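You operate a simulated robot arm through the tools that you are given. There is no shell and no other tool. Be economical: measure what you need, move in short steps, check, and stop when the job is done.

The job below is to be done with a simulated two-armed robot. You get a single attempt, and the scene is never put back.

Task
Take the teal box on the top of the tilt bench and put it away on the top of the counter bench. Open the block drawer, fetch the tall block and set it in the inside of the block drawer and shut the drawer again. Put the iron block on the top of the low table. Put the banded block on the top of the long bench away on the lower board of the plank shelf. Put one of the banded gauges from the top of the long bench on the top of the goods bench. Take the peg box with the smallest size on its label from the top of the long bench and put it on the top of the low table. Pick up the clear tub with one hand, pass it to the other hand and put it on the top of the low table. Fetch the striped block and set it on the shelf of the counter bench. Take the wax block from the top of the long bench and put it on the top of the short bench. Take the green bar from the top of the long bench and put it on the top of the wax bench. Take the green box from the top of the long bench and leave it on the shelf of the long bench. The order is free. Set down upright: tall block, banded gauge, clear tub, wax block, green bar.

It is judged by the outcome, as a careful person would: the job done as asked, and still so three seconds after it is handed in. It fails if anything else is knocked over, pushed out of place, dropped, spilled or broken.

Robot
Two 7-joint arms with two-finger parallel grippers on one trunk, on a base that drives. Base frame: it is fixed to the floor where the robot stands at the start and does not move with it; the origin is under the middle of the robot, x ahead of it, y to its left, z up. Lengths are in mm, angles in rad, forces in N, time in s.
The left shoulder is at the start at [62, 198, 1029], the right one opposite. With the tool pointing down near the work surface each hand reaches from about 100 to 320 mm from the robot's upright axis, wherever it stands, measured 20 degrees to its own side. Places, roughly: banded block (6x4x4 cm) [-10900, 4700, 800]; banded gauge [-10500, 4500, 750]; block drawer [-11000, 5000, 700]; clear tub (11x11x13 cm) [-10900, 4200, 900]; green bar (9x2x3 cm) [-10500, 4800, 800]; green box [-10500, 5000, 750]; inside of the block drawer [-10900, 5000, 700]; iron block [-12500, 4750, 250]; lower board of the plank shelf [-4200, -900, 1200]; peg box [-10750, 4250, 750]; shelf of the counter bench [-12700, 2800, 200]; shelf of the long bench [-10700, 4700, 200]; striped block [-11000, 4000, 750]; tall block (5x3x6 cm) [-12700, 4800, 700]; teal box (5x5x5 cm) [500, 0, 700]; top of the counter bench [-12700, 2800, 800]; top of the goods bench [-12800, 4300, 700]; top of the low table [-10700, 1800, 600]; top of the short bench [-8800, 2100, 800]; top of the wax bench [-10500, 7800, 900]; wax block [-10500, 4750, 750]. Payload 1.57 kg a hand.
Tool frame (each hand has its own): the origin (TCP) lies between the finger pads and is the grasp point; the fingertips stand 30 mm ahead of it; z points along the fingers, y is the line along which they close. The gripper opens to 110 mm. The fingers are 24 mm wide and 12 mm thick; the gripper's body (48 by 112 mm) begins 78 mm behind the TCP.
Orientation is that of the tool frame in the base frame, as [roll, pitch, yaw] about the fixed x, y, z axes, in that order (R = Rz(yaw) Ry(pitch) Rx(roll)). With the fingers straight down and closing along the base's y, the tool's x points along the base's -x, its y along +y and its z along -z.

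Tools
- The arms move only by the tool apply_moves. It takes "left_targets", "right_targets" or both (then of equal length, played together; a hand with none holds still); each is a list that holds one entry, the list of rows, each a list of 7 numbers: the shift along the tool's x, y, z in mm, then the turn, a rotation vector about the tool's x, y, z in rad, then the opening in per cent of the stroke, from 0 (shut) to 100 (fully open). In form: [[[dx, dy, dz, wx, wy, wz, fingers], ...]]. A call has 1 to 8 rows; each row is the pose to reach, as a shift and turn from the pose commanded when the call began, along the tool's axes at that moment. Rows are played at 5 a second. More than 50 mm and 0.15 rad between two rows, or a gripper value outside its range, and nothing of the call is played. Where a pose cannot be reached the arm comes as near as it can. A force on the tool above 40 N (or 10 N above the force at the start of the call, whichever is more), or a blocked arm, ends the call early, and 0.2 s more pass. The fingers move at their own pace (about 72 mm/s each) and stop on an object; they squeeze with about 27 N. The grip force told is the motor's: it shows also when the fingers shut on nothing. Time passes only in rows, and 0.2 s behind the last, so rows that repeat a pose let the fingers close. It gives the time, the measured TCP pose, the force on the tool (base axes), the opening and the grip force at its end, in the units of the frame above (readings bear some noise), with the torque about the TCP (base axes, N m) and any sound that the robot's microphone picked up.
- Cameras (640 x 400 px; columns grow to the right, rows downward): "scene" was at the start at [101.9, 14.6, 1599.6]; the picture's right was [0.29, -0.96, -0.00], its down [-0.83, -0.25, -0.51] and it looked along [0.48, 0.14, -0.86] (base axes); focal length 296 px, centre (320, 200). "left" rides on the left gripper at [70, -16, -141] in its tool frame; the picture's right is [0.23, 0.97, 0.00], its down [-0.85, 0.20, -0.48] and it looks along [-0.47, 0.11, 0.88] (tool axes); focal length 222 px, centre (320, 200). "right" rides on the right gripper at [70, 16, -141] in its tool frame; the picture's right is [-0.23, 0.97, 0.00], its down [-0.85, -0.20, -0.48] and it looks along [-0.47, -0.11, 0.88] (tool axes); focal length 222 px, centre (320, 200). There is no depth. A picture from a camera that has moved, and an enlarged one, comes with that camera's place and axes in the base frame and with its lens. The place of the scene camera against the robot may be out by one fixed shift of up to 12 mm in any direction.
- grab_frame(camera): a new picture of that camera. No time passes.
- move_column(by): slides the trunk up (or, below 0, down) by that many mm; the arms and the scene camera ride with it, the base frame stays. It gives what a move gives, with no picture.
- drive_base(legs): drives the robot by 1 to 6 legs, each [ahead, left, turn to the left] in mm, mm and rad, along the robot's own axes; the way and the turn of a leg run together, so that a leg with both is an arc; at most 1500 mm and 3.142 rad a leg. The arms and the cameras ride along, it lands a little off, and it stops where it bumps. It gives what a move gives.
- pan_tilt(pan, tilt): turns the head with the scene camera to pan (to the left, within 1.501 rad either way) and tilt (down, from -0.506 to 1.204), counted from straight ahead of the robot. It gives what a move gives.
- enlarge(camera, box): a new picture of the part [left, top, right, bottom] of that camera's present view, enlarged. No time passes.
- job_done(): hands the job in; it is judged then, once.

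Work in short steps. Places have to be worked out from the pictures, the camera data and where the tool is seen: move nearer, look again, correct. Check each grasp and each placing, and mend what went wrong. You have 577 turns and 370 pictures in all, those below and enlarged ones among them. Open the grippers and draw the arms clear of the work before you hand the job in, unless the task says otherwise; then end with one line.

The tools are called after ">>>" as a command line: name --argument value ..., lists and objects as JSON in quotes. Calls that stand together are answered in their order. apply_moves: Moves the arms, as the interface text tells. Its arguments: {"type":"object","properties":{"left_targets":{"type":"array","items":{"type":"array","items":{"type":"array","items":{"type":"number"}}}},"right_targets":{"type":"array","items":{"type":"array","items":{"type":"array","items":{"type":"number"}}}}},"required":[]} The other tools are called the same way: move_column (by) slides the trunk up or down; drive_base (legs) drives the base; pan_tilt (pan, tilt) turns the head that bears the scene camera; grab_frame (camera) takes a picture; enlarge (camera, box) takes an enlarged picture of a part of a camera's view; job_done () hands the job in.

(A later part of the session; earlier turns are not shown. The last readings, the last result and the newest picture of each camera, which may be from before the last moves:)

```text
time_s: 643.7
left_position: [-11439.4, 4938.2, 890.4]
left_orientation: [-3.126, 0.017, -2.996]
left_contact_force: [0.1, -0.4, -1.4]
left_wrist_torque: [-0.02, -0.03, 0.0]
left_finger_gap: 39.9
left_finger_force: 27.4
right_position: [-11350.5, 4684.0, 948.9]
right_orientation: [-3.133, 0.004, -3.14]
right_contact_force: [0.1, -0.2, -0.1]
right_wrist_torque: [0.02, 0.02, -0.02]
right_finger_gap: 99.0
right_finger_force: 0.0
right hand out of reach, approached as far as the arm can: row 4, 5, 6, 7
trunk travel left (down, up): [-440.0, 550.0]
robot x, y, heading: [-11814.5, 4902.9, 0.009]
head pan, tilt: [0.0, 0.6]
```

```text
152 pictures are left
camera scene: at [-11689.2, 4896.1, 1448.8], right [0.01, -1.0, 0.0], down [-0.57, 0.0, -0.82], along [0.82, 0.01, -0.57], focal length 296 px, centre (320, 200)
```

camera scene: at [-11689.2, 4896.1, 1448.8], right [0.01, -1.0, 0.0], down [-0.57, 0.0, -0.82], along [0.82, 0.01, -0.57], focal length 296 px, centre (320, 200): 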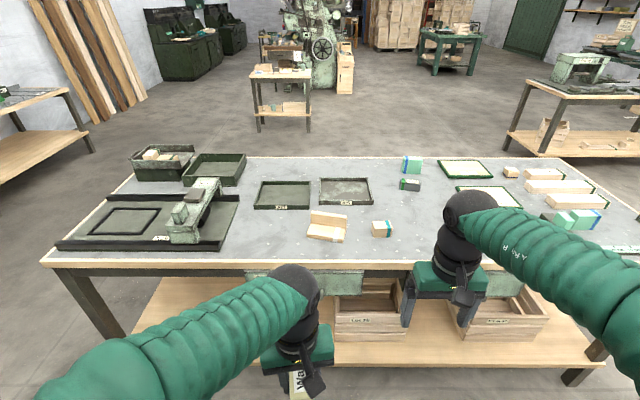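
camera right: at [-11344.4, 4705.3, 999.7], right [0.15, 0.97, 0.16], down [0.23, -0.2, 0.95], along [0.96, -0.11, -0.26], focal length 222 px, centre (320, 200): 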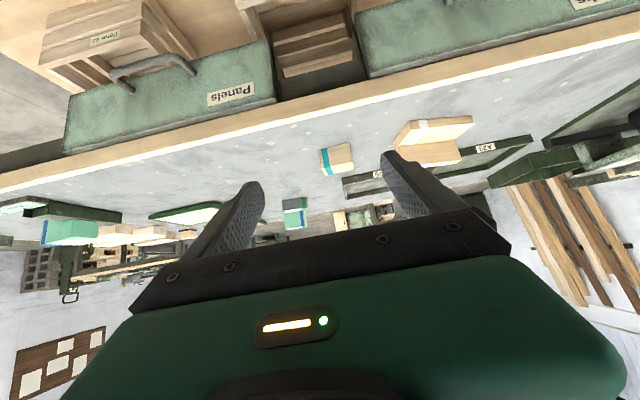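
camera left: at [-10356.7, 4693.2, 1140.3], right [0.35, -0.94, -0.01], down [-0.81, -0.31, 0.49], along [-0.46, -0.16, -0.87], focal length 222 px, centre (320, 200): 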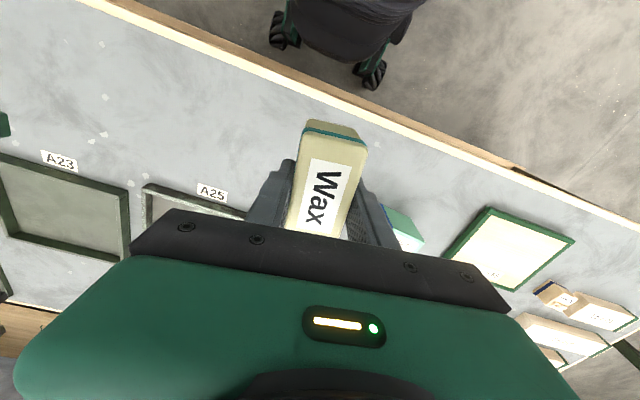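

>>> apply_moves --right_targets '[[[25, 20, 12, 0, 0, 0, 90], [50, 40, 24, 0, 0, 0, 90], [75, 60, 36, 0, 0, 0, 90], [105, 79, 49, 0, 0, 0, 90], [125, 79, 49, 0, 0, 0, 90], [125, 79, 49, 0, 0, 0, 90]]]'

>>> grab_frame --camera "scene"

```text
time_s: 645.1
left_position: [-11438.7, 4938.7, 889.7]
left_orientation: [-3.127, 0.016, -2.996]
left_contact_force: [0.7, -0.4, -1.5]
left_wrist_torque: [0.02, -0.02, -0.01]
left_finger_gap: 39.9
left_finger_force: 27.2
right_position: [-11478.8, 4762.4, 897.7]
right_orientation: [-3.136, 0.001, 3.141]
right_contact_force: [0.7, 1.1, 0.6]
right_wrist_torque: [0.0, 0.01, 0.0]
right_finger_gap: 99.0
right_finger_force: 0.0
trunk travel left (down, up): [-440.0, 550.0]
robot x, y, heading: [-11820.0, 4898.5, 0.011]
head pan, tilt: [0.0, 0.6]
```

```text
151 pictures are left
camera scene: at [-11689.2, 4896.0, 1448.8], right [0.01, -1.0, 0.0], down [-0.57, 0.0, -0.82], along [0.82, 0.01, -0.57], focal length 296 px, centre (320, 200)
```

scene: 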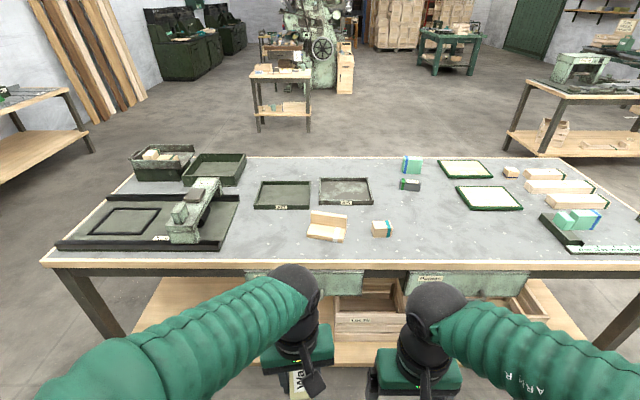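

The posture looks symmetric again. I extend forward first, then tilt while continuing forward.

>>> apply_moves --right_targets '[[[-45, -10, -10, 0, 0, 0, 90], [-90, -20, -20, 0, 0, 0, 90], [-130, -30, -30, 0, 0, 0, 90], [-150, -30, -40, 0, -0.13, 0, 90], [-170, -30, -50, 0, -0.26, 0, 90], [-190, -30, -60, 0, -0.39, 0, 90], [-210, -30, -60, 0, -0.52, 0, 90], [-230, -30, -60, 0, -0.65, 0, 90]]]'

>>> grab_frame --camera "scene"

```text
time_s: 646.9
left_position: [-11439.3, 4937.4, 890.6]
left_orientation: [-3.125, 0.018, -2.997]
left_contact_force: [0.0, -0.4, -1.5]
left_wrist_torque: [0.02, 0.01, 0.0]
left_finger_gap: 39.5
left_finger_force: 27.3
right_position: [-11246.7, 4733.6, 958.7]
right_orientation: [-3.136, 0.655, -3.136]
right_contact_force: [-0.3, -0.7, -0.9]
right_wrist_torque: [-0.01, 0.0, 0.02]
right_finger_gap: 98.9
right_finger_force: 0.0
right hand out of reach, approached as far as the arm can: row 3, 4
trunk travel left (down, up): [-440.0, 550.0]
robot x, y, heading: [-11813.4, 4904.5, 0.009]
head pan, tilt: [0.0, 0.6]
```

```text
150 pictures are left
camera scene: at [-11689.4, 4896.0, 1448.8], right [0.01, -1.0, 0.0], down [-0.57, 0.0, -0.82], along [0.82, 0.01, -0.57], focal length 296 px, centre (320, 200)
```

scene: 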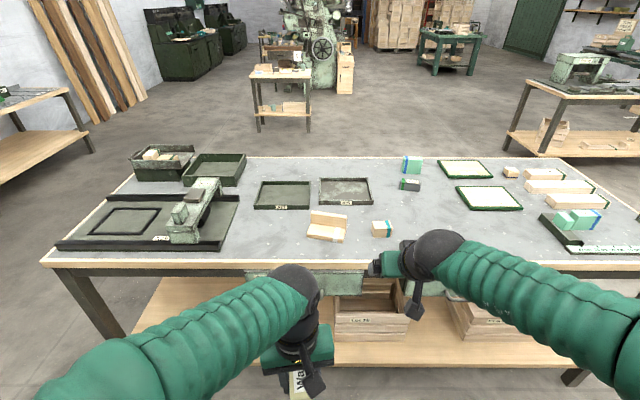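

>>> apply_moves --right_targets '[[[-28, -7, 30, 0, -0.03, 0, 90], [-56, -14, 60, 0, -0.06, 0, 90], [-84, -20, 90, 0, -0.09, 0, 90], [-112, -27, 120, 0, -0.12, 0, 90], [-140, -34, 150, 0, -0.15, 0, 90], [-140, -34, 150, 0, -0.15, 0, 90]]]'

```text
time_s: 648.3
left_position: [-11439.9, 4936.4, 890.6]
left_orientation: [-3.126, 0.017, -2.996]
left_contact_force: [0.2, 0.3, -0.9]
left_wrist_torque: [-0.02, -0.04, -0.02]
left_finger_gap: 39.5
left_finger_force: 26.9
right_position: [-11189.1, 4681.3, 964.0]
right_orientation: [-3.134, 0.804, -3.136]
right_contact_force: [-0.2, -0.6, -0.6]
right_wrist_torque: [-0.01, 0.03, 0.0]
right_finger_gap: 98.8
right_finger_force: 0.0
right hand out of reach, approached as far as the arm can: row 1, 2, 3, 4, 5, 6
trunk travel left (down, up): [-440.0, 550.0]
robot x, y, heading: [-11815.6, 4899.8, 0.008]
head pan, tilt: [0.0, 0.6]
```

Comparing with the iron grasp, this tilted pose works best with the hand well below the shoulder. I raise the column 215 mm and extend downward-forward.

>>> move_column --by 215

>>> apply_moves --right_targets '[[[13, 3, 46, 0, 0, 0, 90], [26, 6, 92, 0, 0, 0, 90], [40, 10, 138, 0, 0, 0, 90], [54, 13, 184, 0, 0, 0, 90], [68, 16, 230, 0, 0, 0, 90], [82, 19, 275, 0, 0, 0, 90], [82, 19, 275, 0, 0, 0, 90]]]'

>>> grab_frame --camera "right"

```text
time_s: 650.6
left_position: [-11439.8, 4938.1, 1105.0]
left_orientation: [-3.126, 0.017, -2.997]
left_contact_force: [0.7, 0.2, -1.1]
left_wrist_torque: [0.0, -0.02, -0.01]
left_finger_gap: 39.6
left_finger_force: 26.4
right_position: [-11190.3, 4681.4, 1179.6]
right_orientation: [-3.134, 0.801, -3.135]
right_contact_force: [0.1, -0.1, 0.4]
right_wrist_torque: [0.0, -0.01, 0.0]
right_finger_gap: 99.2
right_finger_force: 0.1
trunk travel left (down, up): [-655.0, 335.0]
robot x, y, heading: [-11812.5, 4902.8, 0.004]
head pan, tilt: [0.0, 0.6]
```

```text
time_s: 652.2
left_position: [-11440.0, 4936.9, 1105.5]
left_orientation: [-3.125, 0.018, -2.996]
left_contact_force: [-0.4, -0.1, -2.1]
left_wrist_torque: [0.01, -0.05, 0.0]
left_finger_gap: 40.0
left_finger_force: 27.3
right_position: [-11237.0, 4671.7, 1089.0]
right_orientation: [-3.137, 0.801, -3.137]
right_contact_force: [-0.9, 0.4, -0.2]
right_wrist_torque: [0.01, 0.0, 0.0]
right_finger_gap: 99.1
right_finger_force: 0.1
right hand out of reach, approached as far as the arm can: row 1, 2, 3, 4, 5, 6, 7
trunk travel left (down, up): [-655.0, 335.0]
robot x, y, heading: [-11813.7, 4901.5, 0.009]
head pan, tilt: [0.0, 0.6]
```

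```text
149 pictures are left
camera right: at [-11387.4, 4688.2, 1137.8], right [0.16, 0.97, 0.16], down [0.25, -0.2, 0.95], along [0.96, -0.11, -0.28], focal length 222 px, centre (320, 200)
```

right: 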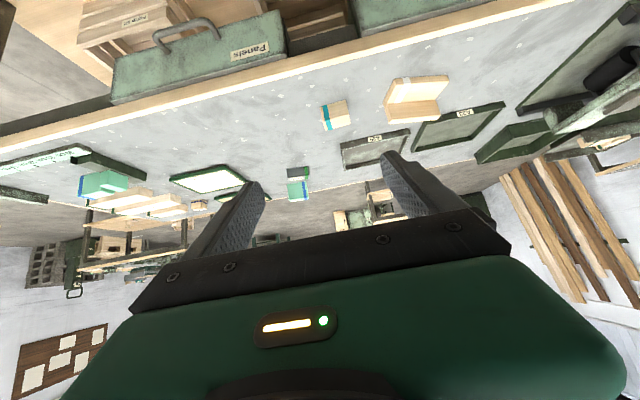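

The elbow is outward-low in this posture: it then reaches better when the shoulder is low. I lower the column 330 mm instead and come closer.

>>> move_column --by -330

>>> apply_moves --right_targets '[[[-35, 5, -25, 0, 0, 0, 90], [-70, 10, -50, 0, 0, 0, 90], [-105, 15, -75, 0, 0, 0, 90], [-130, 20, -90, 0, 0, 0, 90], [-130, 28, -70, 0, 0, 0, 90]]]'

```text
time_s: 655.5
left_position: [-11439.7, 4937.6, 775.6]
left_orientation: [-3.126, 0.016, -2.997]
left_contact_force: [-0.2, -0.6, -1.7]
left_wrist_torque: [0.0, -0.03, 0.01]
left_finger_gap: 39.7
left_finger_force: 27.2
right_position: [-11239.1, 4672.4, 760.6]
right_orientation: [-3.134, 0.801, -3.137]
right_contact_force: [-0.7, -0.2, -0.9]
right_wrist_torque: [0.06, 0.04, 0.0]
right_finger_gap: 99.2
right_finger_force: 0.1
trunk travel left (down, up): [-325.0, 665.0]
robot x, y, heading: [-11818.3, 4902.2, 0.008]
head pan, tilt: [0.0, 0.6]
```

```text
time_s: 656.6
left_position: [-11438.4, 4938.9, 775.7]
left_orientation: [-3.126, 0.016, -2.998]
left_contact_force: [-0.1, -0.3, -1.1]
left_wrist_torque: [0.0, 0.0, -0.03]
left_finger_gap: 39.7
left_finger_force: 26.8
right_position: [-11198.1, 4697.1, 901.0]
right_orientation: [-3.134, 0.802, -3.138]
right_contact_force: [0.4, -0.2, -0.2]
right_wrist_torque: [0.01, -0.01, 0.03]
right_finger_gap: 98.9
right_finger_force: 0.0
trunk travel left (down, up): [-325.0, 665.0]
robot x, y, heading: [-11813.8, 4895.0, 0.005]
head pan, tilt: [0.0, 0.6]
```

Now it follows freely. I drive forward 150 mm to the pre-grasp and look.

>>> drive_base --legs '[[150, 0, 0]]'

>>> grab_frame --camera "right"

```text
time_s: 658.0
left_position: [-11286.3, 4938.7, 774.7]
left_orientation: [-3.126, 0.017, -2.998]
left_contact_force: [0.4, -0.3, -2.2]
left_wrist_torque: [-0.01, 0.02, 0.04]
left_finger_gap: 39.9
left_finger_force: 27.5
right_position: [-11045.9, 4697.3, 900.8]
right_orientation: [-3.134, 0.802, -3.138]
right_contact_force: [0.5, -0.5, 0.7]
right_wrist_torque: [0.0, 0.03, -0.02]
right_finger_gap: 98.9
right_finger_force: 0.2
trunk travel left (down, up): [-325.0, 665.0]
robot x, y, heading: [-11664.1, 4899.6, 0.001]
head pan, tilt: [0.0, 0.6]
```

```text
148 pictures are left
camera right: at [-11195.6, 4713.9, 949.1], right [0.16, 0.97, 0.16], down [0.25, -0.2, 0.95], along [0.95, -0.11, -0.28], focal length 222 px, centre (320, 200)
```

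right: 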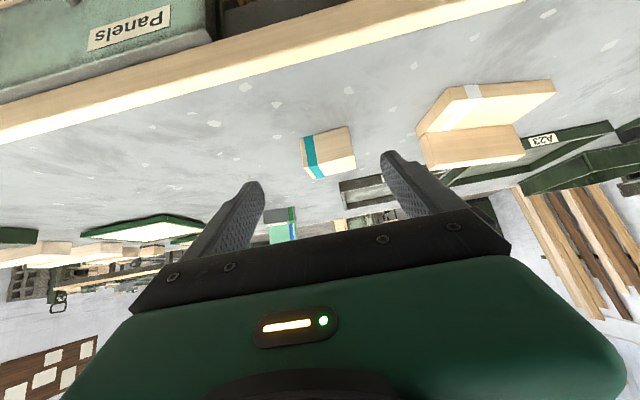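

Centred within 9 mm. I advance to the block in steps with an 88 mm opening.

>>> apply_moves --right_targets '[[[-7, 3, 35, 0, 0, 0, 80], [-13, 6, 70, 0, 0, 0, 80], [-18, 7, 98, 0, 0, 0, 80], [-21, 7, 113, 0, 0, 0, 80], [-21, 7, 113, 0, 0, 0, 80]]]'

>>> grab_frame --camera "right"

```text
time_s: 659.2
left_position: [-11288.9, 4937.5, 775.7]
left_orientation: [-3.125, 0.018, -2.999]
left_contact_force: [-0.8, 0.1, -0.9]
left_wrist_torque: [-0.01, 0.01, -0.03]
left_finger_gap: 39.8
left_finger_force: 26.7
right_position: [-11034.0, 4690.9, 870.8]
right_orientation: [-3.135, 0.802, -3.137]
right_contact_force: [-0.4, -0.9, 1.1]
right_wrist_torque: [0.0, 0.0, -0.02]
right_finger_gap: 87.9
right_finger_force: 0.0
right hand out of reach, approached as far as the arm can: row 1, 2, 3, 4, 5
trunk travel left (down, up): [-325.0, 665.0]
robot x, y, heading: [-11665.4, 4900.1, 0.002]
head pan, tilt: [0.0, 0.6]
```

```text
147 pictures are left
camera right: at [-11184.5, 4708.2, 918.5], right [0.16, 0.97, 0.16], down [0.25, -0.2, 0.95], along [0.96, -0.11, -0.27], focal length 222 px, centre (320, 200)
```

right: 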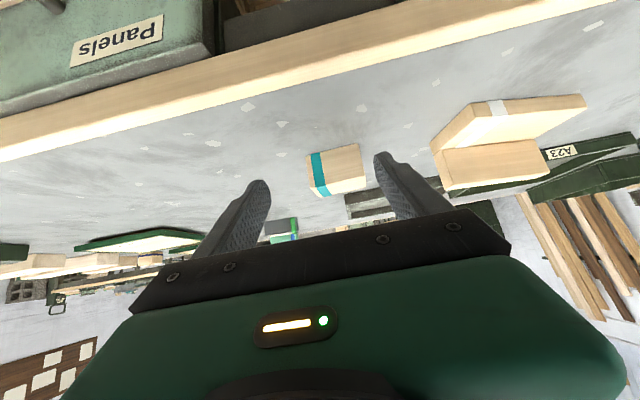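

At its limit again; I finish with the base and column: forward 60, down 33, then forward 26.

>>> drive_base --legs '[[58, 12, 0]]'

>>> move_column --by -33

>>> grab_frame --camera "right"

```text
time_s: 660.2
left_position: [-11228.1, 4947.6, 774.0]
left_orientation: [-3.13, 0.017, -2.999]
left_contact_force: [0.0, -0.3, -1.7]
left_wrist_torque: [-0.01, 0.03, 0.01]
left_finger_gap: 40.1
left_finger_force: 26.9
right_position: [-10975.0, 4700.2, 867.6]
right_orientation: [-3.14, 0.801, 3.141]
right_contact_force: [0.5, -1.4, 0.4]
right_wrist_torque: [0.0, -0.01, 0.0]
right_finger_gap: 88.0
right_finger_force: 0.0
trunk travel left (down, up): [-325.0, 665.0]
robot x, y, heading: [-11606.5, 4912.2, 0.008]
head pan, tilt: [0.0, 0.6]
```

```text
time_s: 661.0
left_position: [-11230.5, 4948.2, 744.1]
left_orientation: [-3.126, 0.019, -2.998]
left_contact_force: [0.1, -1.2, -1.9]
left_wrist_torque: [0.01, -0.04, -0.01]
left_finger_gap: 39.7
left_finger_force: 27.8
right_position: [-10977.7, 4702.3, 837.4]
right_orientation: [-3.133, 0.805, -3.138]
right_contact_force: [0.1, -0.2, 0.3]
right_wrist_torque: [-0.05, 0.0, 0.01]
right_finger_gap: 87.9
right_finger_force: 0.1
trunk travel left (down, up): [-292.0, 698.0]
robot x, y, heading: [-11604.9, 4915.9, 0.002]
head pan, tilt: [0.0, 0.6]
```

```text
146 pictures are left
camera right: at [-11127.0, 4719.4, 885.9], right [0.16, 0.97, 0.16], down [0.25, -0.2, 0.95], along [0.96, -0.11, -0.27], focal length 222 px, centre (320, 200)
```

right: 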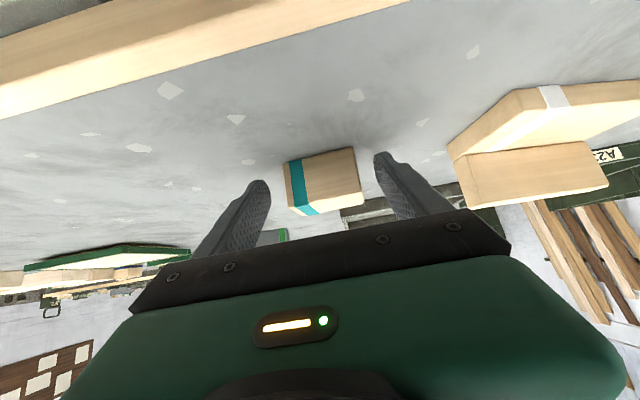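

The block sits between the fingers; I drive the last 32 mm and close.

>>> drive_base --legs '[[32, 0, 0]]'

>>> apply_moves --right_targets '[[[0, 0, 0, 0, 0, 0, 60], [0, 0, 0, 0, 0, 0, 0], [0, 0, 0, 0, 0, 0, 0], [0, 0, 0, 0, 0, 0, 0]]]'

>>> grab_frame --camera "right"

```text
time_s: 661.8
left_position: [-11197.6, 4949.7, 742.7]
left_orientation: [-3.126, 0.015, -2.999]
left_contact_force: [0.5, 0.9, -2.2]
left_wrist_torque: [-0.02, 0.04, 0.01]
left_finger_gap: 39.6
left_finger_force: 27.4
right_position: [-10943.2, 4703.5, 835.8]
right_orientation: [-3.134, 0.801, -3.138]
right_contact_force: [-0.1, 0.8, -0.9]
right_wrist_torque: [-0.01, 0.03, 0.0]
right_finger_gap: 88.0
right_finger_force: 0.0
trunk travel left (down, up): [-292.0, 698.0]
robot x, y, heading: [-11573.6, 4913.9, 0.002]
head pan, tilt: [0.0, 0.6]
```

```text
time_s: 662.8
left_position: [-11200.5, 4948.0, 742.6]
left_orientation: [-3.125, 0.018, -2.998]
left_contact_force: [0.5, -0.7, -1.8]
left_wrist_torque: [0.0, 0.01, 0.01]
left_finger_gap: 39.8
left_finger_force: 27.5
right_position: [-10946.2, 4702.8, 838.0]
right_orientation: [-3.134, 0.805, -3.138]
right_contact_force: [0.7, -1.6, 6.8]
right_wrist_torque: [-0.11, 0.0, -0.02]
right_finger_gap: 59.4
right_finger_force: 26.7
trunk travel left (down, up): [-292.0, 698.0]
robot x, y, heading: [-11573.0, 4915.5, 0.008]
head pan, tilt: [0.0, 0.6]
```

```text
145 pictures are left
camera right: at [-11095.7, 4720.0, 886.3], right [0.16, 0.97, 0.16], down [0.25, -0.2, 0.95], along [0.96, -0.11, -0.27], focal length 222 px, centre (320, 200)
```

right: 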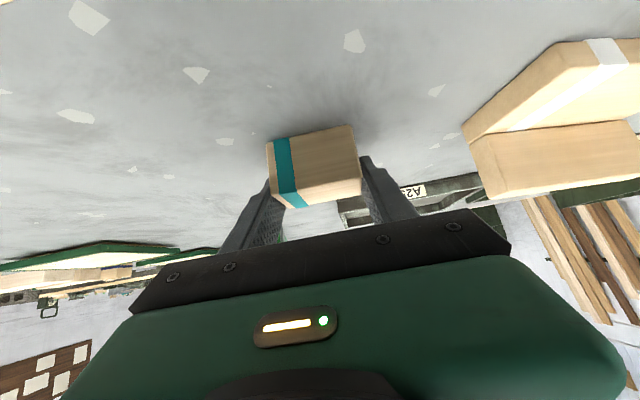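

Gripped at 59.4 mm. I lift with the column.

>>> move_column --by 40

>>> move_column --by 180

>>> grab_frame --camera "right"

```text
time_s: 663.6
left_position: [-11200.0, 4949.3, 782.6]
left_orientation: [-3.126, 0.017, -2.998]
left_contact_force: [-0.4, -1.0, -1.8]
left_wrist_torque: [-0.01, 0.01, 0.01]
left_finger_gap: 39.7
left_finger_force: 26.5
right_position: [-10944.8, 4703.1, 876.1]
right_orientation: [-3.136, 0.802, -3.138]
right_contact_force: [-0.1, -0.5, -1.4]
right_wrist_torque: [0.01, 0.0, -0.01]
right_finger_gap: 59.3
right_finger_force: 27.3
trunk travel left (down, up): [-332.0, 658.0]
robot x, y, heading: [-11571.8, 4913.8, 0.006]
head pan, tilt: [0.0, 0.6]
```

```text
time_s: 665.6
left_position: [-11199.0, 4950.3, 962.0]
left_orientation: [-3.124, 0.019, -3.0]
left_contact_force: [0.1, -0.5, -2.1]
left_wrist_torque: [0.01, 0.01, 0.0]
left_finger_gap: 39.6
left_finger_force: 26.9
right_position: [-10945.4, 4702.9, 1057.2]
right_orientation: [-3.136, 0.803, -3.138]
right_contact_force: [-1.4, -0.5, 0.1]
right_wrist_torque: [-0.02, 0.02, -0.02]
right_finger_gap: 59.4
right_finger_force: 27.1
trunk travel left (down, up): [-512.0, 478.0]
robot x, y, heading: [-11576.9, 4915.8, 0.005]
head pan, tilt: [0.0, 0.6]
```

```text
144 pictures are left
camera right: at [-11095.0, 4719.8, 1105.5], right [0.16, 0.97, 0.16], down [0.25, -0.2, 0.95], along [0.96, -0.11, -0.27], focal length 222 px, centre (320, 200)
```

right: 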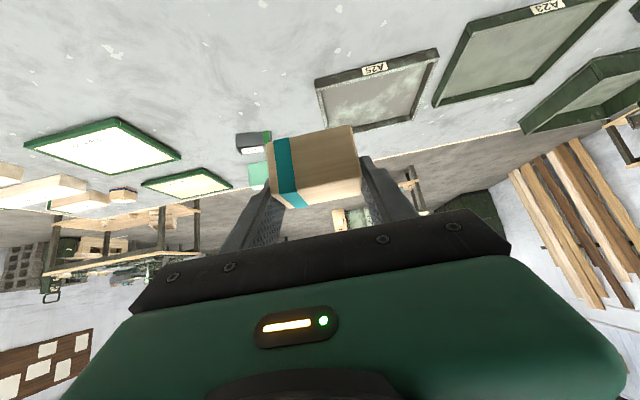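

Both blocks are secure. I back off, strafe south past the long bench, and drive east toward the short bench.

>>> drive_base --legs '[[-130, 0, 0], [0, -880, 0], [0, -880, 0]]'

>>> grab_frame --camera "scene"

```text
time_s: 675.6
left_position: [-11348.7, 3148.7, 961.9]
left_orientation: [-3.123, 0.018, -3.012]
left_contact_force: [-0.2, 0.8, -1.8]
left_wrist_torque: [-0.06, 0.03, -0.03]
left_finger_gap: 39.6
left_finger_force: 26.6
right_position: [-11096.9, 2899.6, 1057.5]
right_orientation: [-3.132, 0.805, 3.135]
right_contact_force: [0.8, -0.4, 0.5]
right_wrist_torque: [-0.02, 0.02, -0.01]
right_finger_gap: 59.5
right_finger_force: 27.3
trunk travel left (down, up): [-512.0, 478.0]
robot x, y, heading: [-11726.6, 3116.5, -0.006]
head pan, tilt: [0.0, 0.6]
```

```text
143 pictures are left
camera scene: at [-11596.4, 3112.5, 1520.8], right [-0.01, -1.0, 0.0], down [-0.57, 0.0, -0.82], along [0.82, -0.01, -0.57], focal length 296 px, centre (320, 200)
```

scene: 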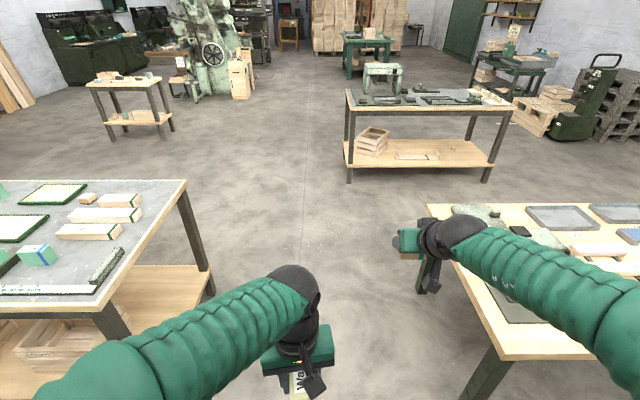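

>>> drive_base --legs '[[1000, 20, 0], [900, 20, 0]]'

>>> pan_tilt --pan -0.6 --tilt 0.5

>>> grab_frame --camera "scene"

```text
time_s: 685.0
left_position: [-9469.1, 3091.6, 962.9]
left_orientation: [-3.124, 0.019, -3.065]
left_contact_force: [0.2, -0.2, -2.3]
left_wrist_torque: [0.01, 0.01, -0.01]
left_finger_gap: 39.8
left_finger_force: 26.8
right_position: [-9231.6, 2828.9, 1057.1]
right_orientation: [-3.135, 0.804, 3.082]
right_contact_force: [0.8, 0.5, -0.3]
right_wrist_torque: [-0.03, 0.02, -0.03]
right_finger_gap: 59.6
right_finger_force: 27.0
trunk travel left (down, up): [-512.0, 478.0]
robot x, y, heading: [-9847.7, 3079.3, -0.061]
head pan, tilt: [0.0, 0.6]
```

```text
time_s: 686.0
left_position: [-9469.8, 3091.4, 962.4]
left_orientation: [-3.124, 0.018, -3.066]
left_contact_force: [0.5, -0.5, -1.1]
left_wrist_torque: [-0.02, 0.03, 0.01]
left_finger_gap: 39.6
left_finger_force: 26.6
right_position: [-9232.8, 2829.1, 1057.8]
right_orientation: [-3.133, 0.805, 3.081]
right_contact_force: [-0.6, -0.2, -0.3]
right_wrist_torque: [0.0, 0.02, 0.01]
right_finger_gap: 59.3
right_finger_force: 26.7
trunk travel left (down, up): [-512.0, 478.0]
robot x, y, heading: [-9843.4, 3079.1, -0.062]
head pan, tilt: [-0.6, 0.499]
```

```text
142 pictures are left
camera scene: at [-9734.9, 3016.8, 1529.8], right [-0.61, -0.79, 0.0], down [-0.38, 0.29, -0.88], along [0.69, -0.54, -0.48], focal length 296 px, centre (320, 200)
```

scene: 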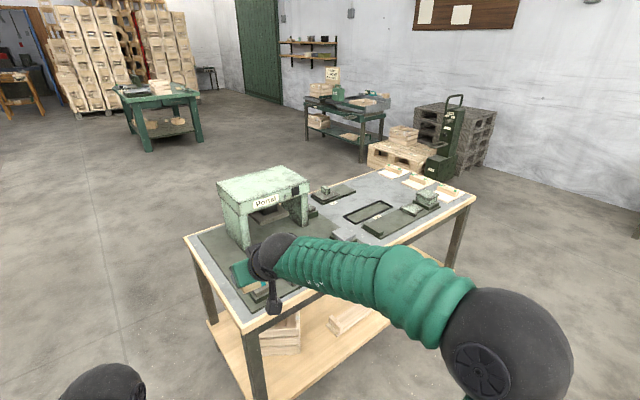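

The short bench runs along y 1400–2850, west edge x≈-9120. I square up and strafe south to face its middle.

>>> drive_base --legs '[[-60, 0, 0.061], [0, -950, 0]]'

>>> pan_tilt --pan 0.0 --tilt 0.6

>>> grab_frame --camera "scene"

```text
time_s: 691.5
left_position: [-9528.7, 2180.0, 962.8]
left_orientation: [-3.124, 0.018, -2.997]
left_contact_force: [0.7, -0.2, -1.5]
left_wrist_torque: [-0.03, -0.02, -0.03]
left_finger_gap: 39.6
left_finger_force: 26.5
right_position: [-9275.1, 1933.4, 1057.7]
right_orientation: [-3.131, 0.805, -3.134]
right_contact_force: [0.1, 0.4, -1.0]
right_wrist_torque: [-0.01, -0.01, 0.0]
right_finger_gap: 59.4
right_finger_force: 26.9
trunk travel left (down, up): [-512.0, 478.0]
robot x, y, heading: [-9901.3, 2144.6, 0.009]
head pan, tilt: [-0.6, 0.499]
```

```text
time_s: 692.5
left_position: [-9529.4, 2179.5, 963.3]
left_orientation: [-3.125, 0.021, -2.997]
left_contact_force: [0.8, -0.3, -1.6]
left_wrist_torque: [0.0, 0.01, 0.02]
left_finger_gap: 39.5
left_finger_force: 27.2
right_position: [-9275.3, 1933.1, 1059.6]
right_orientation: [-3.133, 0.805, -3.137]
right_contact_force: [0.3, 0.6, -0.2]
right_wrist_torque: [0.02, -0.03, 0.02]
right_finger_gap: 59.1
right_finger_force: 26.9
trunk travel left (down, up): [-512.0, 478.0]
robot x, y, heading: [-9899.1, 2145.2, 0.009]
head pan, tilt: [0.0, 0.6]
```

```text
141 pictures are left
camera scene: at [-9775.4, 2137.0, 1520.8], right [0.01, -1.0, 0.0], down [-0.57, 0.0, -0.82], along [0.82, 0.01, -0.57], focal length 296 px, centre (320, 200)
```

scene: 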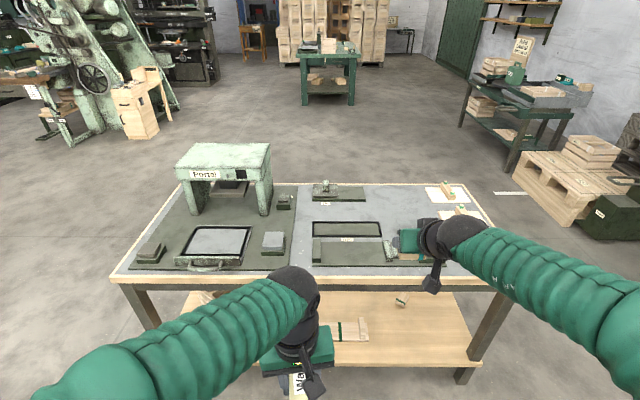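

>>> enlarge --camera "scene" --box '[280, 170, 520, 300]'

>>> grab_frame --camera "right"

```text
2.67 times, centred on (400, 235) of scene
camera zoom: at [-9775.4, 2137.0, 1520.8], right [0.01, -1.0, 0.0], down [-0.57, 0.0, -0.82], along [0.82, 0.01, -0.57], focal length 790 px, centre (107, 107)
```

zoom: 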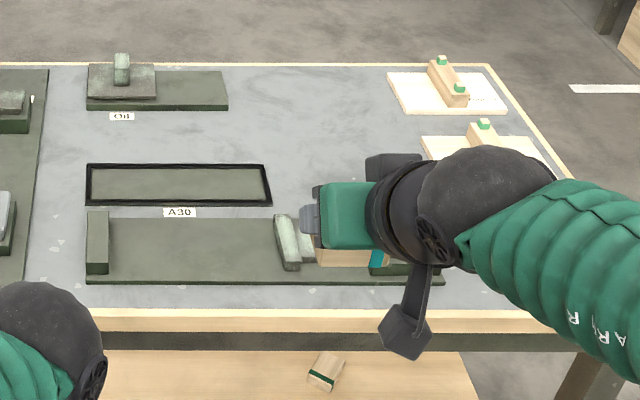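

```text
139 pictures are left
camera right: at [-9424.9, 1949.4, 1106.6], right [0.16, 0.97, 0.16], down [0.25, -0.19, 0.95], along [0.96, -0.11, -0.27], focal length 222 px, centre (320, 200)
```

right: 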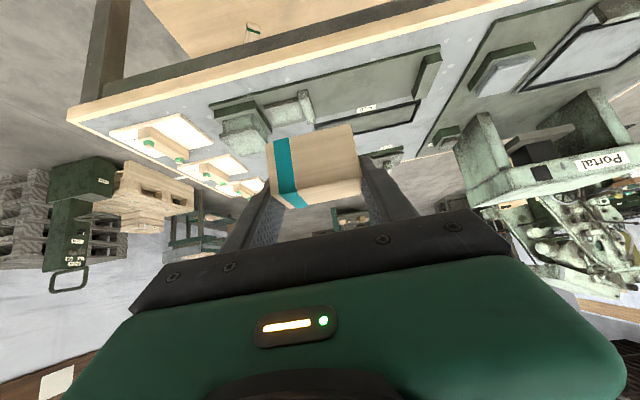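

The bench's front-right corner area (x≈-9170..-9070, y≈1545..1730) is free. I move so the left hand can set the wax block at about [-9105, 1640].

>>> drive_base --legs '[[0, -530, 0], [250, 0, 0]]'

>>> grab_frame --camera "left"

>>> grab_frame --camera "scene"

```text
time_s: 697.1
left_position: [-9278.1, 1631.4, 964.4]
left_orientation: [-3.123, 0.019, -2.996]
left_contact_force: [0.0, 0.3, -1.6]
left_wrist_torque: [0.02, -0.01, -0.02]
left_finger_gap: 39.6
left_finger_force: 26.9
right_position: [-9025.9, 1383.6, 1058.4]
right_orientation: [-3.133, 0.805, -3.136]
right_contact_force: [-0.4, 0.4, -0.3]
right_wrist_torque: [-0.01, -0.01, 0.0]
right_finger_gap: 59.4
right_finger_force: 27.6
trunk travel left (down, up): [-512.0, 478.0]
robot x, y, heading: [-9650.0, 1590.0, 0.003]
head pan, tilt: [0.0, 0.6]
```

```text
138 pictures are left
camera left: at [-9347.4, 1606.0, 1104.3], right [-0.36, 0.93, -0.02], down [0.81, 0.33, 0.49], along [0.46, 0.16, -0.87], focal length 222 px, centre (320, 200)
```

left: 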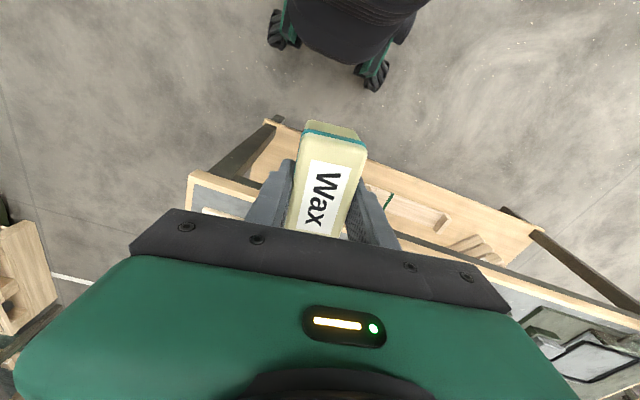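

```text
137 pictures are left
camera scene: at [-9524.7, 1589.6, 1520.8], right [0.01, -1.0, 0.0], down [-0.57, 0.0, -0.82], along [0.82, 0.0, -0.57], focal length 296 px, centre (320, 200)
```

scene: 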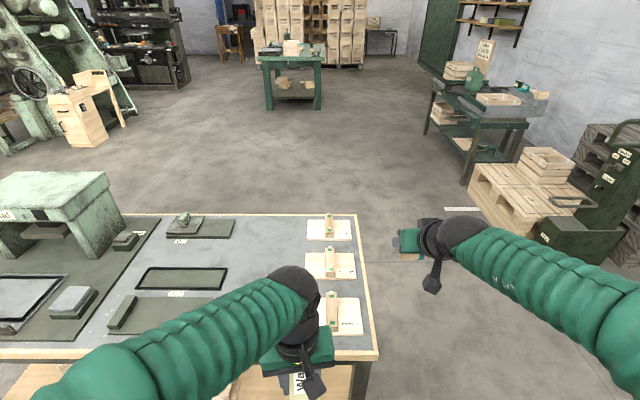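

There are three pads at the right end (pad edge y≈1577) and the track ends at y≈1737; the front gap between them is free. I move in and place the wax block near [-9105, 1655].

>>> drive_base --legs '[[92, 0, 0]]'

>>> apply_moves --left_targets '[[[-20, 3, 0, 0, 0, 0.04, 0], [-40, 6, 0, 0, 0, 0.08, 0], [-60, 9, 0, 0, 0, 0.12, 0], [-81, 12, 0, 0, 0, 0.14, 0], [-81, 12, 0, 0, 0, 0.14, 0]]]'

>>> grab_frame --camera "left"

```text
time_s: 698.2
left_position: [-9186.7, 1629.1, 962.9]
left_orientation: [-3.127, 0.02, -2.999]
left_contact_force: [-0.5, 0.0, -2.2]
left_wrist_torque: [0.01, 0.02, 0.03]
left_finger_gap: 39.7
left_finger_force: 26.8
right_position: [-8932.9, 1384.0, 1058.4]
right_orientation: [-3.135, 0.805, -3.137]
right_contact_force: [-0.2, 0.4, -0.4]
right_wrist_torque: [0.01, -0.03, 0.04]
right_finger_gap: 59.3
right_finger_force: 27.2
trunk travel left (down, up): [-512.0, 478.0]
robot x, y, heading: [-9558.5, 1592.3, 0.008]
head pan, tilt: [0.0, 0.6]
```

```text
time_s: 699.4
left_position: [-9108.9, 1652.2, 962.8]
left_orientation: [-3.129, 0.024, -3.139]
left_contact_force: [-0.6, 0.5, -1.7]
left_wrist_torque: [-0.04, -0.03, -0.02]
left_finger_gap: 39.5
left_finger_force: 27.2
right_position: [-8933.1, 1385.1, 1057.4]
right_orientation: [-3.135, 0.805, -3.139]
right_contact_force: [-0.8, -0.3, 0.4]
right_wrist_torque: [0.0, 0.04, -0.02]
right_finger_gap: 59.2
right_finger_force: 27.4
trunk travel left (down, up): [-512.0, 478.0]
robot x, y, heading: [-9561.7, 1591.8, -0.0]
head pan, tilt: [0.0, 0.6]
```

```text
136 pictures are left
camera left: at [-9180.7, 1637.8, 1103.4], right [-0.23, 0.97, -0.02], down [0.84, 0.21, 0.49], along [0.48, 0.1, -0.87], focal length 222 px, centre (320, 200)
```

left: 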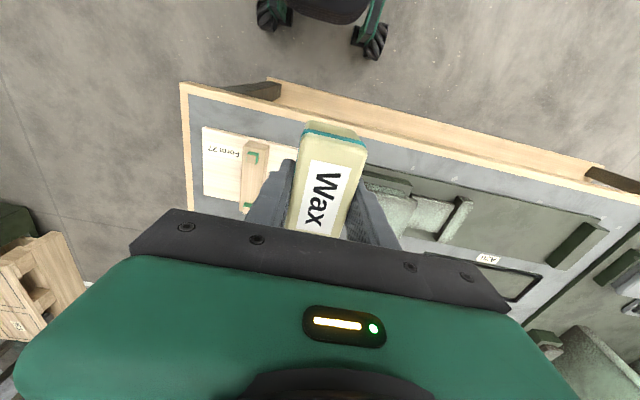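

The front gap is too tight. The area further in, between the black tray and the pads (around [-8885, 1790]), is much larger; I move there instead.

>>> drive_base --legs '[[68, 60, 0]]'

>>> apply_moves --left_targets '[[[-38, 20, 0, 0, 0, 0, 0], [-76, 40, 0, 0, 0, 0, 0], [-114, 60, 0, 0, 0, 0, 0], [-150, 78, 0, 0, 0, 0, 0], [-150, 78, 0, 0, 0, 0, 0]]]'

>>> grab_frame --camera "left"

```text
time_s: 700.5
left_position: [-9040.0, 1696.0, 964.0]
left_orientation: [3.141, 0.02, -3.14]
left_contact_force: [-0.4, -2.1, -2.0]
left_wrist_torque: [0.14, -0.01, -0.01]
left_finger_gap: 39.7
left_finger_force: 27.3
right_position: [-8864.8, 1425.0, 1055.9]
right_orientation: [3.128, 0.804, 3.131]
right_contact_force: [-1.1, -2.0, -0.9]
right_wrist_torque: [0.1, -0.04, 0.09]
right_finger_gap: 59.3
right_finger_force: 27.3
trunk travel left (down, up): [-512.0, 478.0]
robot x, y, heading: [-9495.9, 1652.4, 0.004]
head pan, tilt: [0.0, 0.6]
```

```text
time_s: 701.7
left_position: [-8889.6, 1791.8, 965.3]
left_orientation: [-3.125, 0.023, -3.139]
left_contact_force: [1.1, 0.6, -1.3]
left_wrist_torque: [0.04, -0.02, -0.03]
left_finger_gap: 39.6
left_finger_force: 26.9
right_position: [-8867.0, 1446.0, 1060.2]
right_orientation: [-3.127, 0.806, -3.133]
right_contact_force: [0.3, -0.7, 0.2]
right_wrist_torque: [-0.02, 0.01, -0.01]
right_finger_gap: 59.2
right_finger_force: 26.6
trunk travel left (down, up): [-512.0, 478.0]
robot x, y, heading: [-9491.0, 1649.6, 0.006]
head pan, tilt: [0.0, 0.6]
```

```text
135 pictures are left
camera left: at [-8963.0, 1778.1, 1104.9], right [-0.23, 0.97, -0.02], down [0.84, 0.21, 0.49], along [0.49, 0.09, -0.87], focal length 222 px, centre (320, 200)
```

left: 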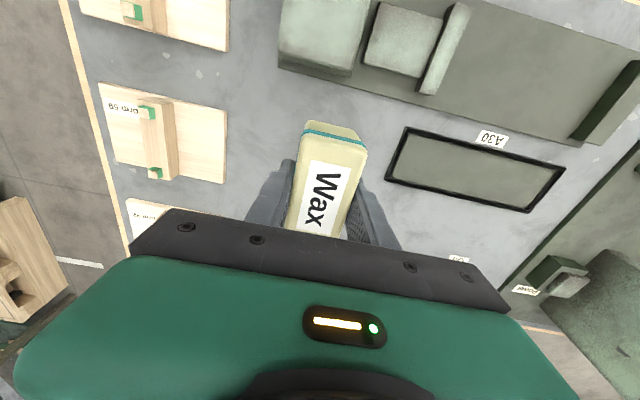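

The spot is clear all round. I lower the wax block by arm until contact.

>>> apply_moves --left_targets '[[[0, 0, 35, 0, 0, 0, 0], [0, 0, 70, 0, 0, 0, 0], [0, 0, 95, 0, 0, 0, 0], [0, 0, 105, 0, 0, 0, 0], [0, 0, 112, 0, 0, 0, 0], [0, 0, 119, 0, 0, 0, 0], [0, 0, 126, 0, 0, 0, 0], [0, 0, 133, 0, 0, 0, 0]]]'

>>> grab_frame --camera "left"

```text
time_s: 703.5
left_position: [-8888.5, 1786.0, 831.8]
left_orientation: [-3.127, 0.023, -3.14]
left_contact_force: [0.0, 0.5, -1.4]
left_wrist_torque: [-0.02, -0.02, 0.01]
left_finger_gap: 40.0
left_finger_force: 26.7
right_position: [-8865.9, 1442.0, 1058.5]
right_orientation: [-3.132, 0.806, -3.134]
right_contact_force: [0.2, -0.3, -1.1]
right_wrist_torque: [0.0, 0.01, 0.01]
right_finger_gap: 59.2
right_finger_force: 27.4
trunk travel left (down, up): [-512.0, 478.0]
robot x, y, heading: [-9489.0, 1652.9, 0.005]
head pan, tilt: [0.0, 0.6]
```

```text
134 pictures are left
camera left: at [-8960.5, 1772.6, 972.3], right [-0.23, 0.97, -0.02], down [0.84, 0.21, 0.49], along [0.49, 0.1, -0.87], focal length 222 px, centre (320, 200)
```

left: 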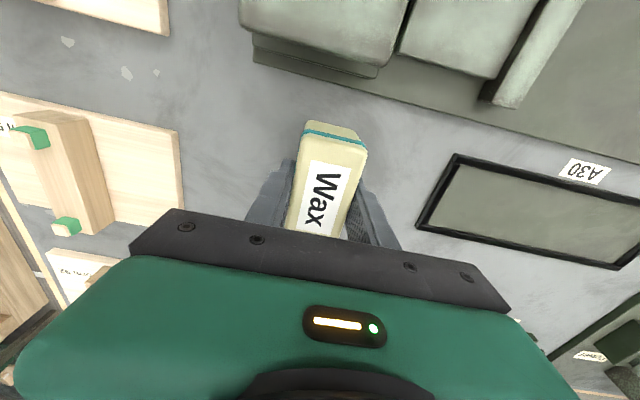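

>>> apply_moves --left_targets '[[[0, 0, 6, 0, 0, 0, 0], [0, 0, 12, 0, 0, 0, 0], [0, 0, 18, 0, 0, 0, 0], [0, 0, 24, 0, 0, 0, 0], [0, 0, 30, 0, 0, 0, 0], [0, 0, 36, 0, 0, 0, 0], [0, 0, 42, 0, 0, 0, 0], [0, 0, 48, 0, 0, 0, 0]]]'

```text
time_s: 705.3
left_position: [-8888.4, 1784.8, 790.9]
left_orientation: [-3.128, 0.028, -3.139]
left_contact_force: [-8.9, 0.9, 16.3]
left_wrist_torque: [0.43, 0.16, 0.32]
left_finger_gap: 39.7
left_finger_force: 26.8
right_position: [-8868.5, 1441.4, 1060.3]
right_orientation: [-3.134, 0.807, -3.136]
right_contact_force: [0.3, -0.2, 0.1]
right_wrist_torque: [-0.02, 0.03, 0.0]
right_finger_gap: 59.3
right_finger_force: 27.0
trunk travel left (down, up): [-512.0, 478.0]
robot x, y, heading: [-9491.0, 1649.8, 0.008]
head pan, tilt: [0.0, 0.6]
stopped in row 8 (left hand): the force on the tool passed its limit at 44 N (the readings are from after the stop); the commanded pose is now the measured one
```

Contact at z≈790. I ease up, open and rise.

>>> apply_moves --left_targets '[[[0, 0, -2, 0, 0, 0, 0], [0, 0, -2, 0, 0, 0, 45], [0, 0, -2, 0, 0, 0, 58], [0, 0, -2, 0, 0, 0, 58], [0, 0, -30, 0, 0, 0, 58], [0, 0, -75, 0, 0, 0, 58], [0, 0, -120, 0, 0, 0, 58], [0, 0, -165, 0, 0, 0, 58]]]'

>>> grab_frame --camera "left"

```text
time_s: 707.1
left_position: [-8886.6, 1786.9, 956.9]
left_orientation: [-3.128, 0.027, -3.139]
left_contact_force: [0.5, 0.7, -0.3]
left_wrist_torque: [-0.02, -0.01, -0.04]
left_finger_gap: 63.6
left_finger_force: 0.1
right_position: [-8867.3, 1442.2, 1059.5]
right_orientation: [-3.133, 0.807, -3.138]
right_contact_force: [-0.9, -0.3, -0.8]
right_wrist_torque: [-0.01, 0.0, 0.01]
right_finger_gap: 59.1
right_finger_force: 27.3
trunk travel left (down, up): [-512.0, 478.0]
robot x, y, heading: [-9489.6, 1649.2, 0.002]
head pan, tilt: [0.0, 0.6]
```

```text
133 pictures are left
camera left: at [-8960.4, 1772.0, 1096.8], right [-0.23, 0.97, -0.02], down [0.84, 0.21, 0.5], along [0.49, 0.1, -0.87], focal length 222 px, centre (320, 200)
```

left: 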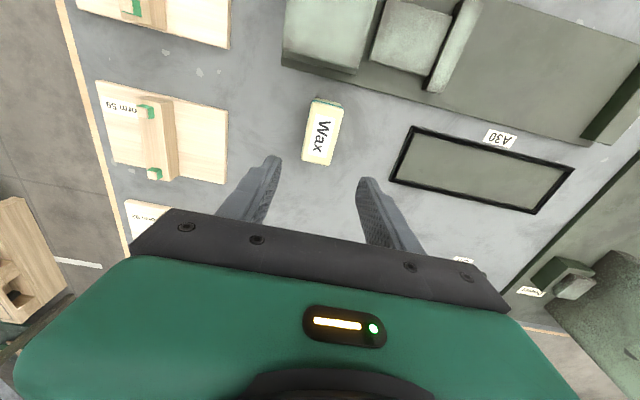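

The wax block stands on the short bench. I tuck the left hand in, back off, go around the bench's south end and head east for the plank shelf.

>>> apply_moves --left_targets '[[[45, -15, 0, 0, 0, 0, 70], [90, -30, 0, 0, 0, 0, 80], [135, -45, 0, 0, 0, 0, 100], [180, -60, 0, 0, 0, 0, 100], [220, -75, 0, 0, 0, 0, 100]]]'

>>> drive_base --legs '[[-350, 0, 0], [0, -770, 0], [1400, 0, 0]]'

>>> pan_tilt --pan 0.0 --tilt 0.35

>>> grab_frame --camera "scene"

```text
time_s: 708.3
left_position: [-9112.2, 1713.3, 949.5]
left_orientation: [-3.128, 0.028, -3.14]
left_contact_force: [-0.3, 1.0, 0.0]
left_wrist_torque: [-0.01, -0.03, 0.01]
left_finger_gap: 109.8
left_finger_force: 0.0
right_position: [-8867.1, 1441.6, 1060.0]
right_orientation: [-3.131, 0.805, -3.137]
right_contact_force: [-0.3, 0.5, -0.5]
right_wrist_torque: [-0.01, 0.03, 0.02]
right_finger_gap: 59.2
right_finger_force: 27.2
trunk travel left (down, up): [-512.0, 478.0]
robot x, y, heading: [-9487.9, 1649.3, 0.009]
head pan, tilt: [0.0, 0.6]
```

```text
time_s: 720.9
left_position: [-8057.1, 973.0, 949.1]
left_orientation: [-3.126, 0.028, -3.121]
left_contact_force: [0.0, 0.4, 0.1]
left_wrist_torque: [0.0, -0.01, 0.05]
left_finger_gap: 109.9
left_finger_force: 0.0
right_position: [-7810.1, 706.4, 1058.8]
right_orientation: [-3.133, 0.803, -3.119]
right_contact_force: [0.5, 0.0, -1.0]
right_wrist_torque: [-0.04, 0.02, 0.0]
right_finger_gap: 59.6
right_finger_force: 27.1
trunk travel left (down, up): [-512.0, 478.0]
robot x, y, heading: [-8439.4, 901.7, 0.023]
head pan, tilt: [0.0, 0.6]
```

```text
time_s: 721.7
left_position: [-8058.3, 973.9, 949.8]
left_orientation: [-3.127, 0.026, -3.122]
left_contact_force: [0.5, 0.4, 0.3]
left_wrist_torque: [0.0, 0.0, 0.01]
left_finger_gap: 110.0
left_finger_force: 0.0
right_position: [-7810.7, 705.4, 1059.0]
right_orientation: [-3.133, 0.808, -3.121]
right_contact_force: [-0.1, -1.1, -0.9]
right_wrist_torque: [0.01, -0.01, 0.02]
right_finger_gap: 59.0
right_finger_force: 27.4
trunk travel left (down, up): [-512.0, 478.0]
robot x, y, heading: [-8438.4, 904.5, 0.027]
head pan, tilt: [0.0, 0.351]
```

```text
132 pictures are left
camera scene: at [-8307.5, 901.6, 1543.5], right [0.02, -1.0, 0.0], down [-0.35, -0.01, -0.94], along [0.94, 0.02, -0.35], focal length 296 px, centre (320, 200)
```

scene: 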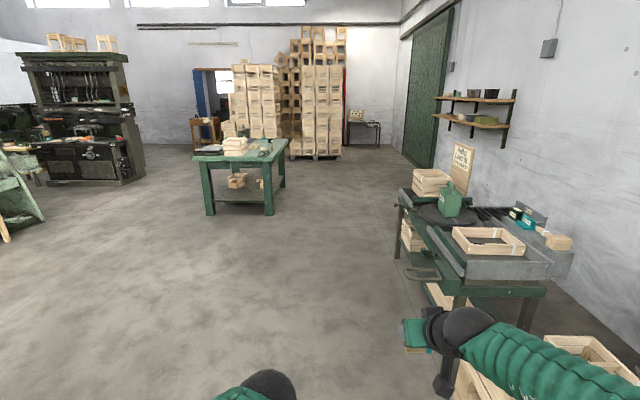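

The corridor at y≈900 is free past the roller table. I continue east about 2.9 m.

>>> drive_base --legs '[[0, 0, -0.045], [1450, 0, 0], [1450, 0, 0]]'

>>> grab_frame --camera "scene"

```text
time_s: 736.0
left_position: [-5187.5, 954.9, 949.4]
left_orientation: [-3.128, 0.027, -3.134]
left_contact_force: [-0.3, -0.1, -0.1]
left_wrist_torque: [0.0, -0.03, 0.01]
left_finger_gap: 110.0
left_finger_force: 0.1
right_position: [-4942.7, 684.9, 1058.8]
right_orientation: [-3.131, 0.807, -3.131]
right_contact_force: [0.8, 0.8, -1.1]
right_wrist_torque: [0.01, 0.0, 0.0]
right_finger_gap: 59.3
right_finger_force: 27.1
trunk travel left (down, up): [-512.0, 478.0]
robot x, y, heading: [-5565.3, 892.5, 0.01]
head pan, tilt: [0.0, 0.351]
```

```text
131 pictures are left
camera scene: at [-5437.6, 886.4, 1543.6], right [0.01, -1.0, 0.0], down [-0.35, 0.0, -0.94], along [0.94, 0.01, -0.35], focal length 296 px, centre (320, 200)
```

scene: 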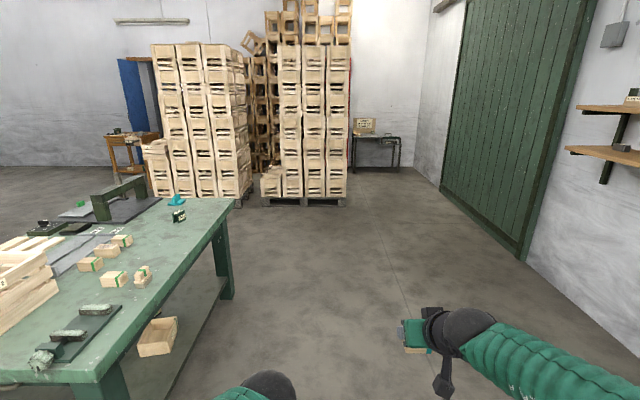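

I drive on to about [-3745, 640] and turn to face the plank shelf on the wall.

>>> drive_base --legs '[[1000, 0, 0], [800, -200, 0], [0, 0, -1.58]]'

>>> pan_tilt --pan 0.0 --tilt 0.3

>>> grab_frame --camera "scene"

```text
time_s: 749.0
left_position: [-3696.0, 293.4, 949.5]
left_orientation: [-3.126, 0.029, 1.572]
left_contact_force: [0.1, -0.1, 0.5]
left_wrist_torque: [0.01, -0.03, 0.0]
left_finger_gap: 109.8
left_finger_force: 0.1
right_position: [-3968.7, 50.9, 1060.8]
right_orientation: [-3.132, 0.806, 1.572]
right_contact_force: [0.4, 0.0, -0.5]
right_wrist_torque: [0.02, -0.02, 0.0]
right_finger_gap: 59.4
right_finger_force: 26.7
trunk travel left (down, up): [-512.0, 478.0]
robot x, y, heading: [-3758.9, 674.7, -1.566]
head pan, tilt: [0.0, 0.351]
```

```text
time_s: 749.6
left_position: [-3698.3, 293.6, 950.8]
left_orientation: [-3.128, 0.029, 1.571]
left_contact_force: [-0.6, 0.4, 0.5]
left_wrist_torque: [-0.01, 0.02, -0.01]
left_finger_gap: 110.1
left_finger_force: 0.2
right_position: [-3969.0, 52.0, 1060.6]
right_orientation: [-3.132, 0.808, 1.571]
right_contact_force: [0.0, -1.2, -0.8]
right_wrist_torque: [-0.01, -0.03, 0.02]
right_finger_gap: 59.5
right_finger_force: 26.6
trunk travel left (down, up): [-512.0, 478.0]
robot x, y, heading: [-3760.2, 671.2, -1.568]
head pan, tilt: [0.0, 0.3]
```

```text
130 pictures are left
camera scene: at [-3754.5, 542.2, 1548.3], right [-1.0, 0.0, 0.0], down [0.0, 0.3, -0.95], along [0.0, -0.95, -0.3], focal length 296 px, centre (320, 200)
```

scene: 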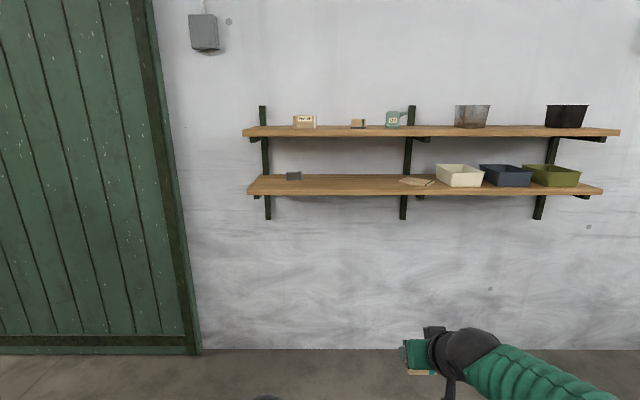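

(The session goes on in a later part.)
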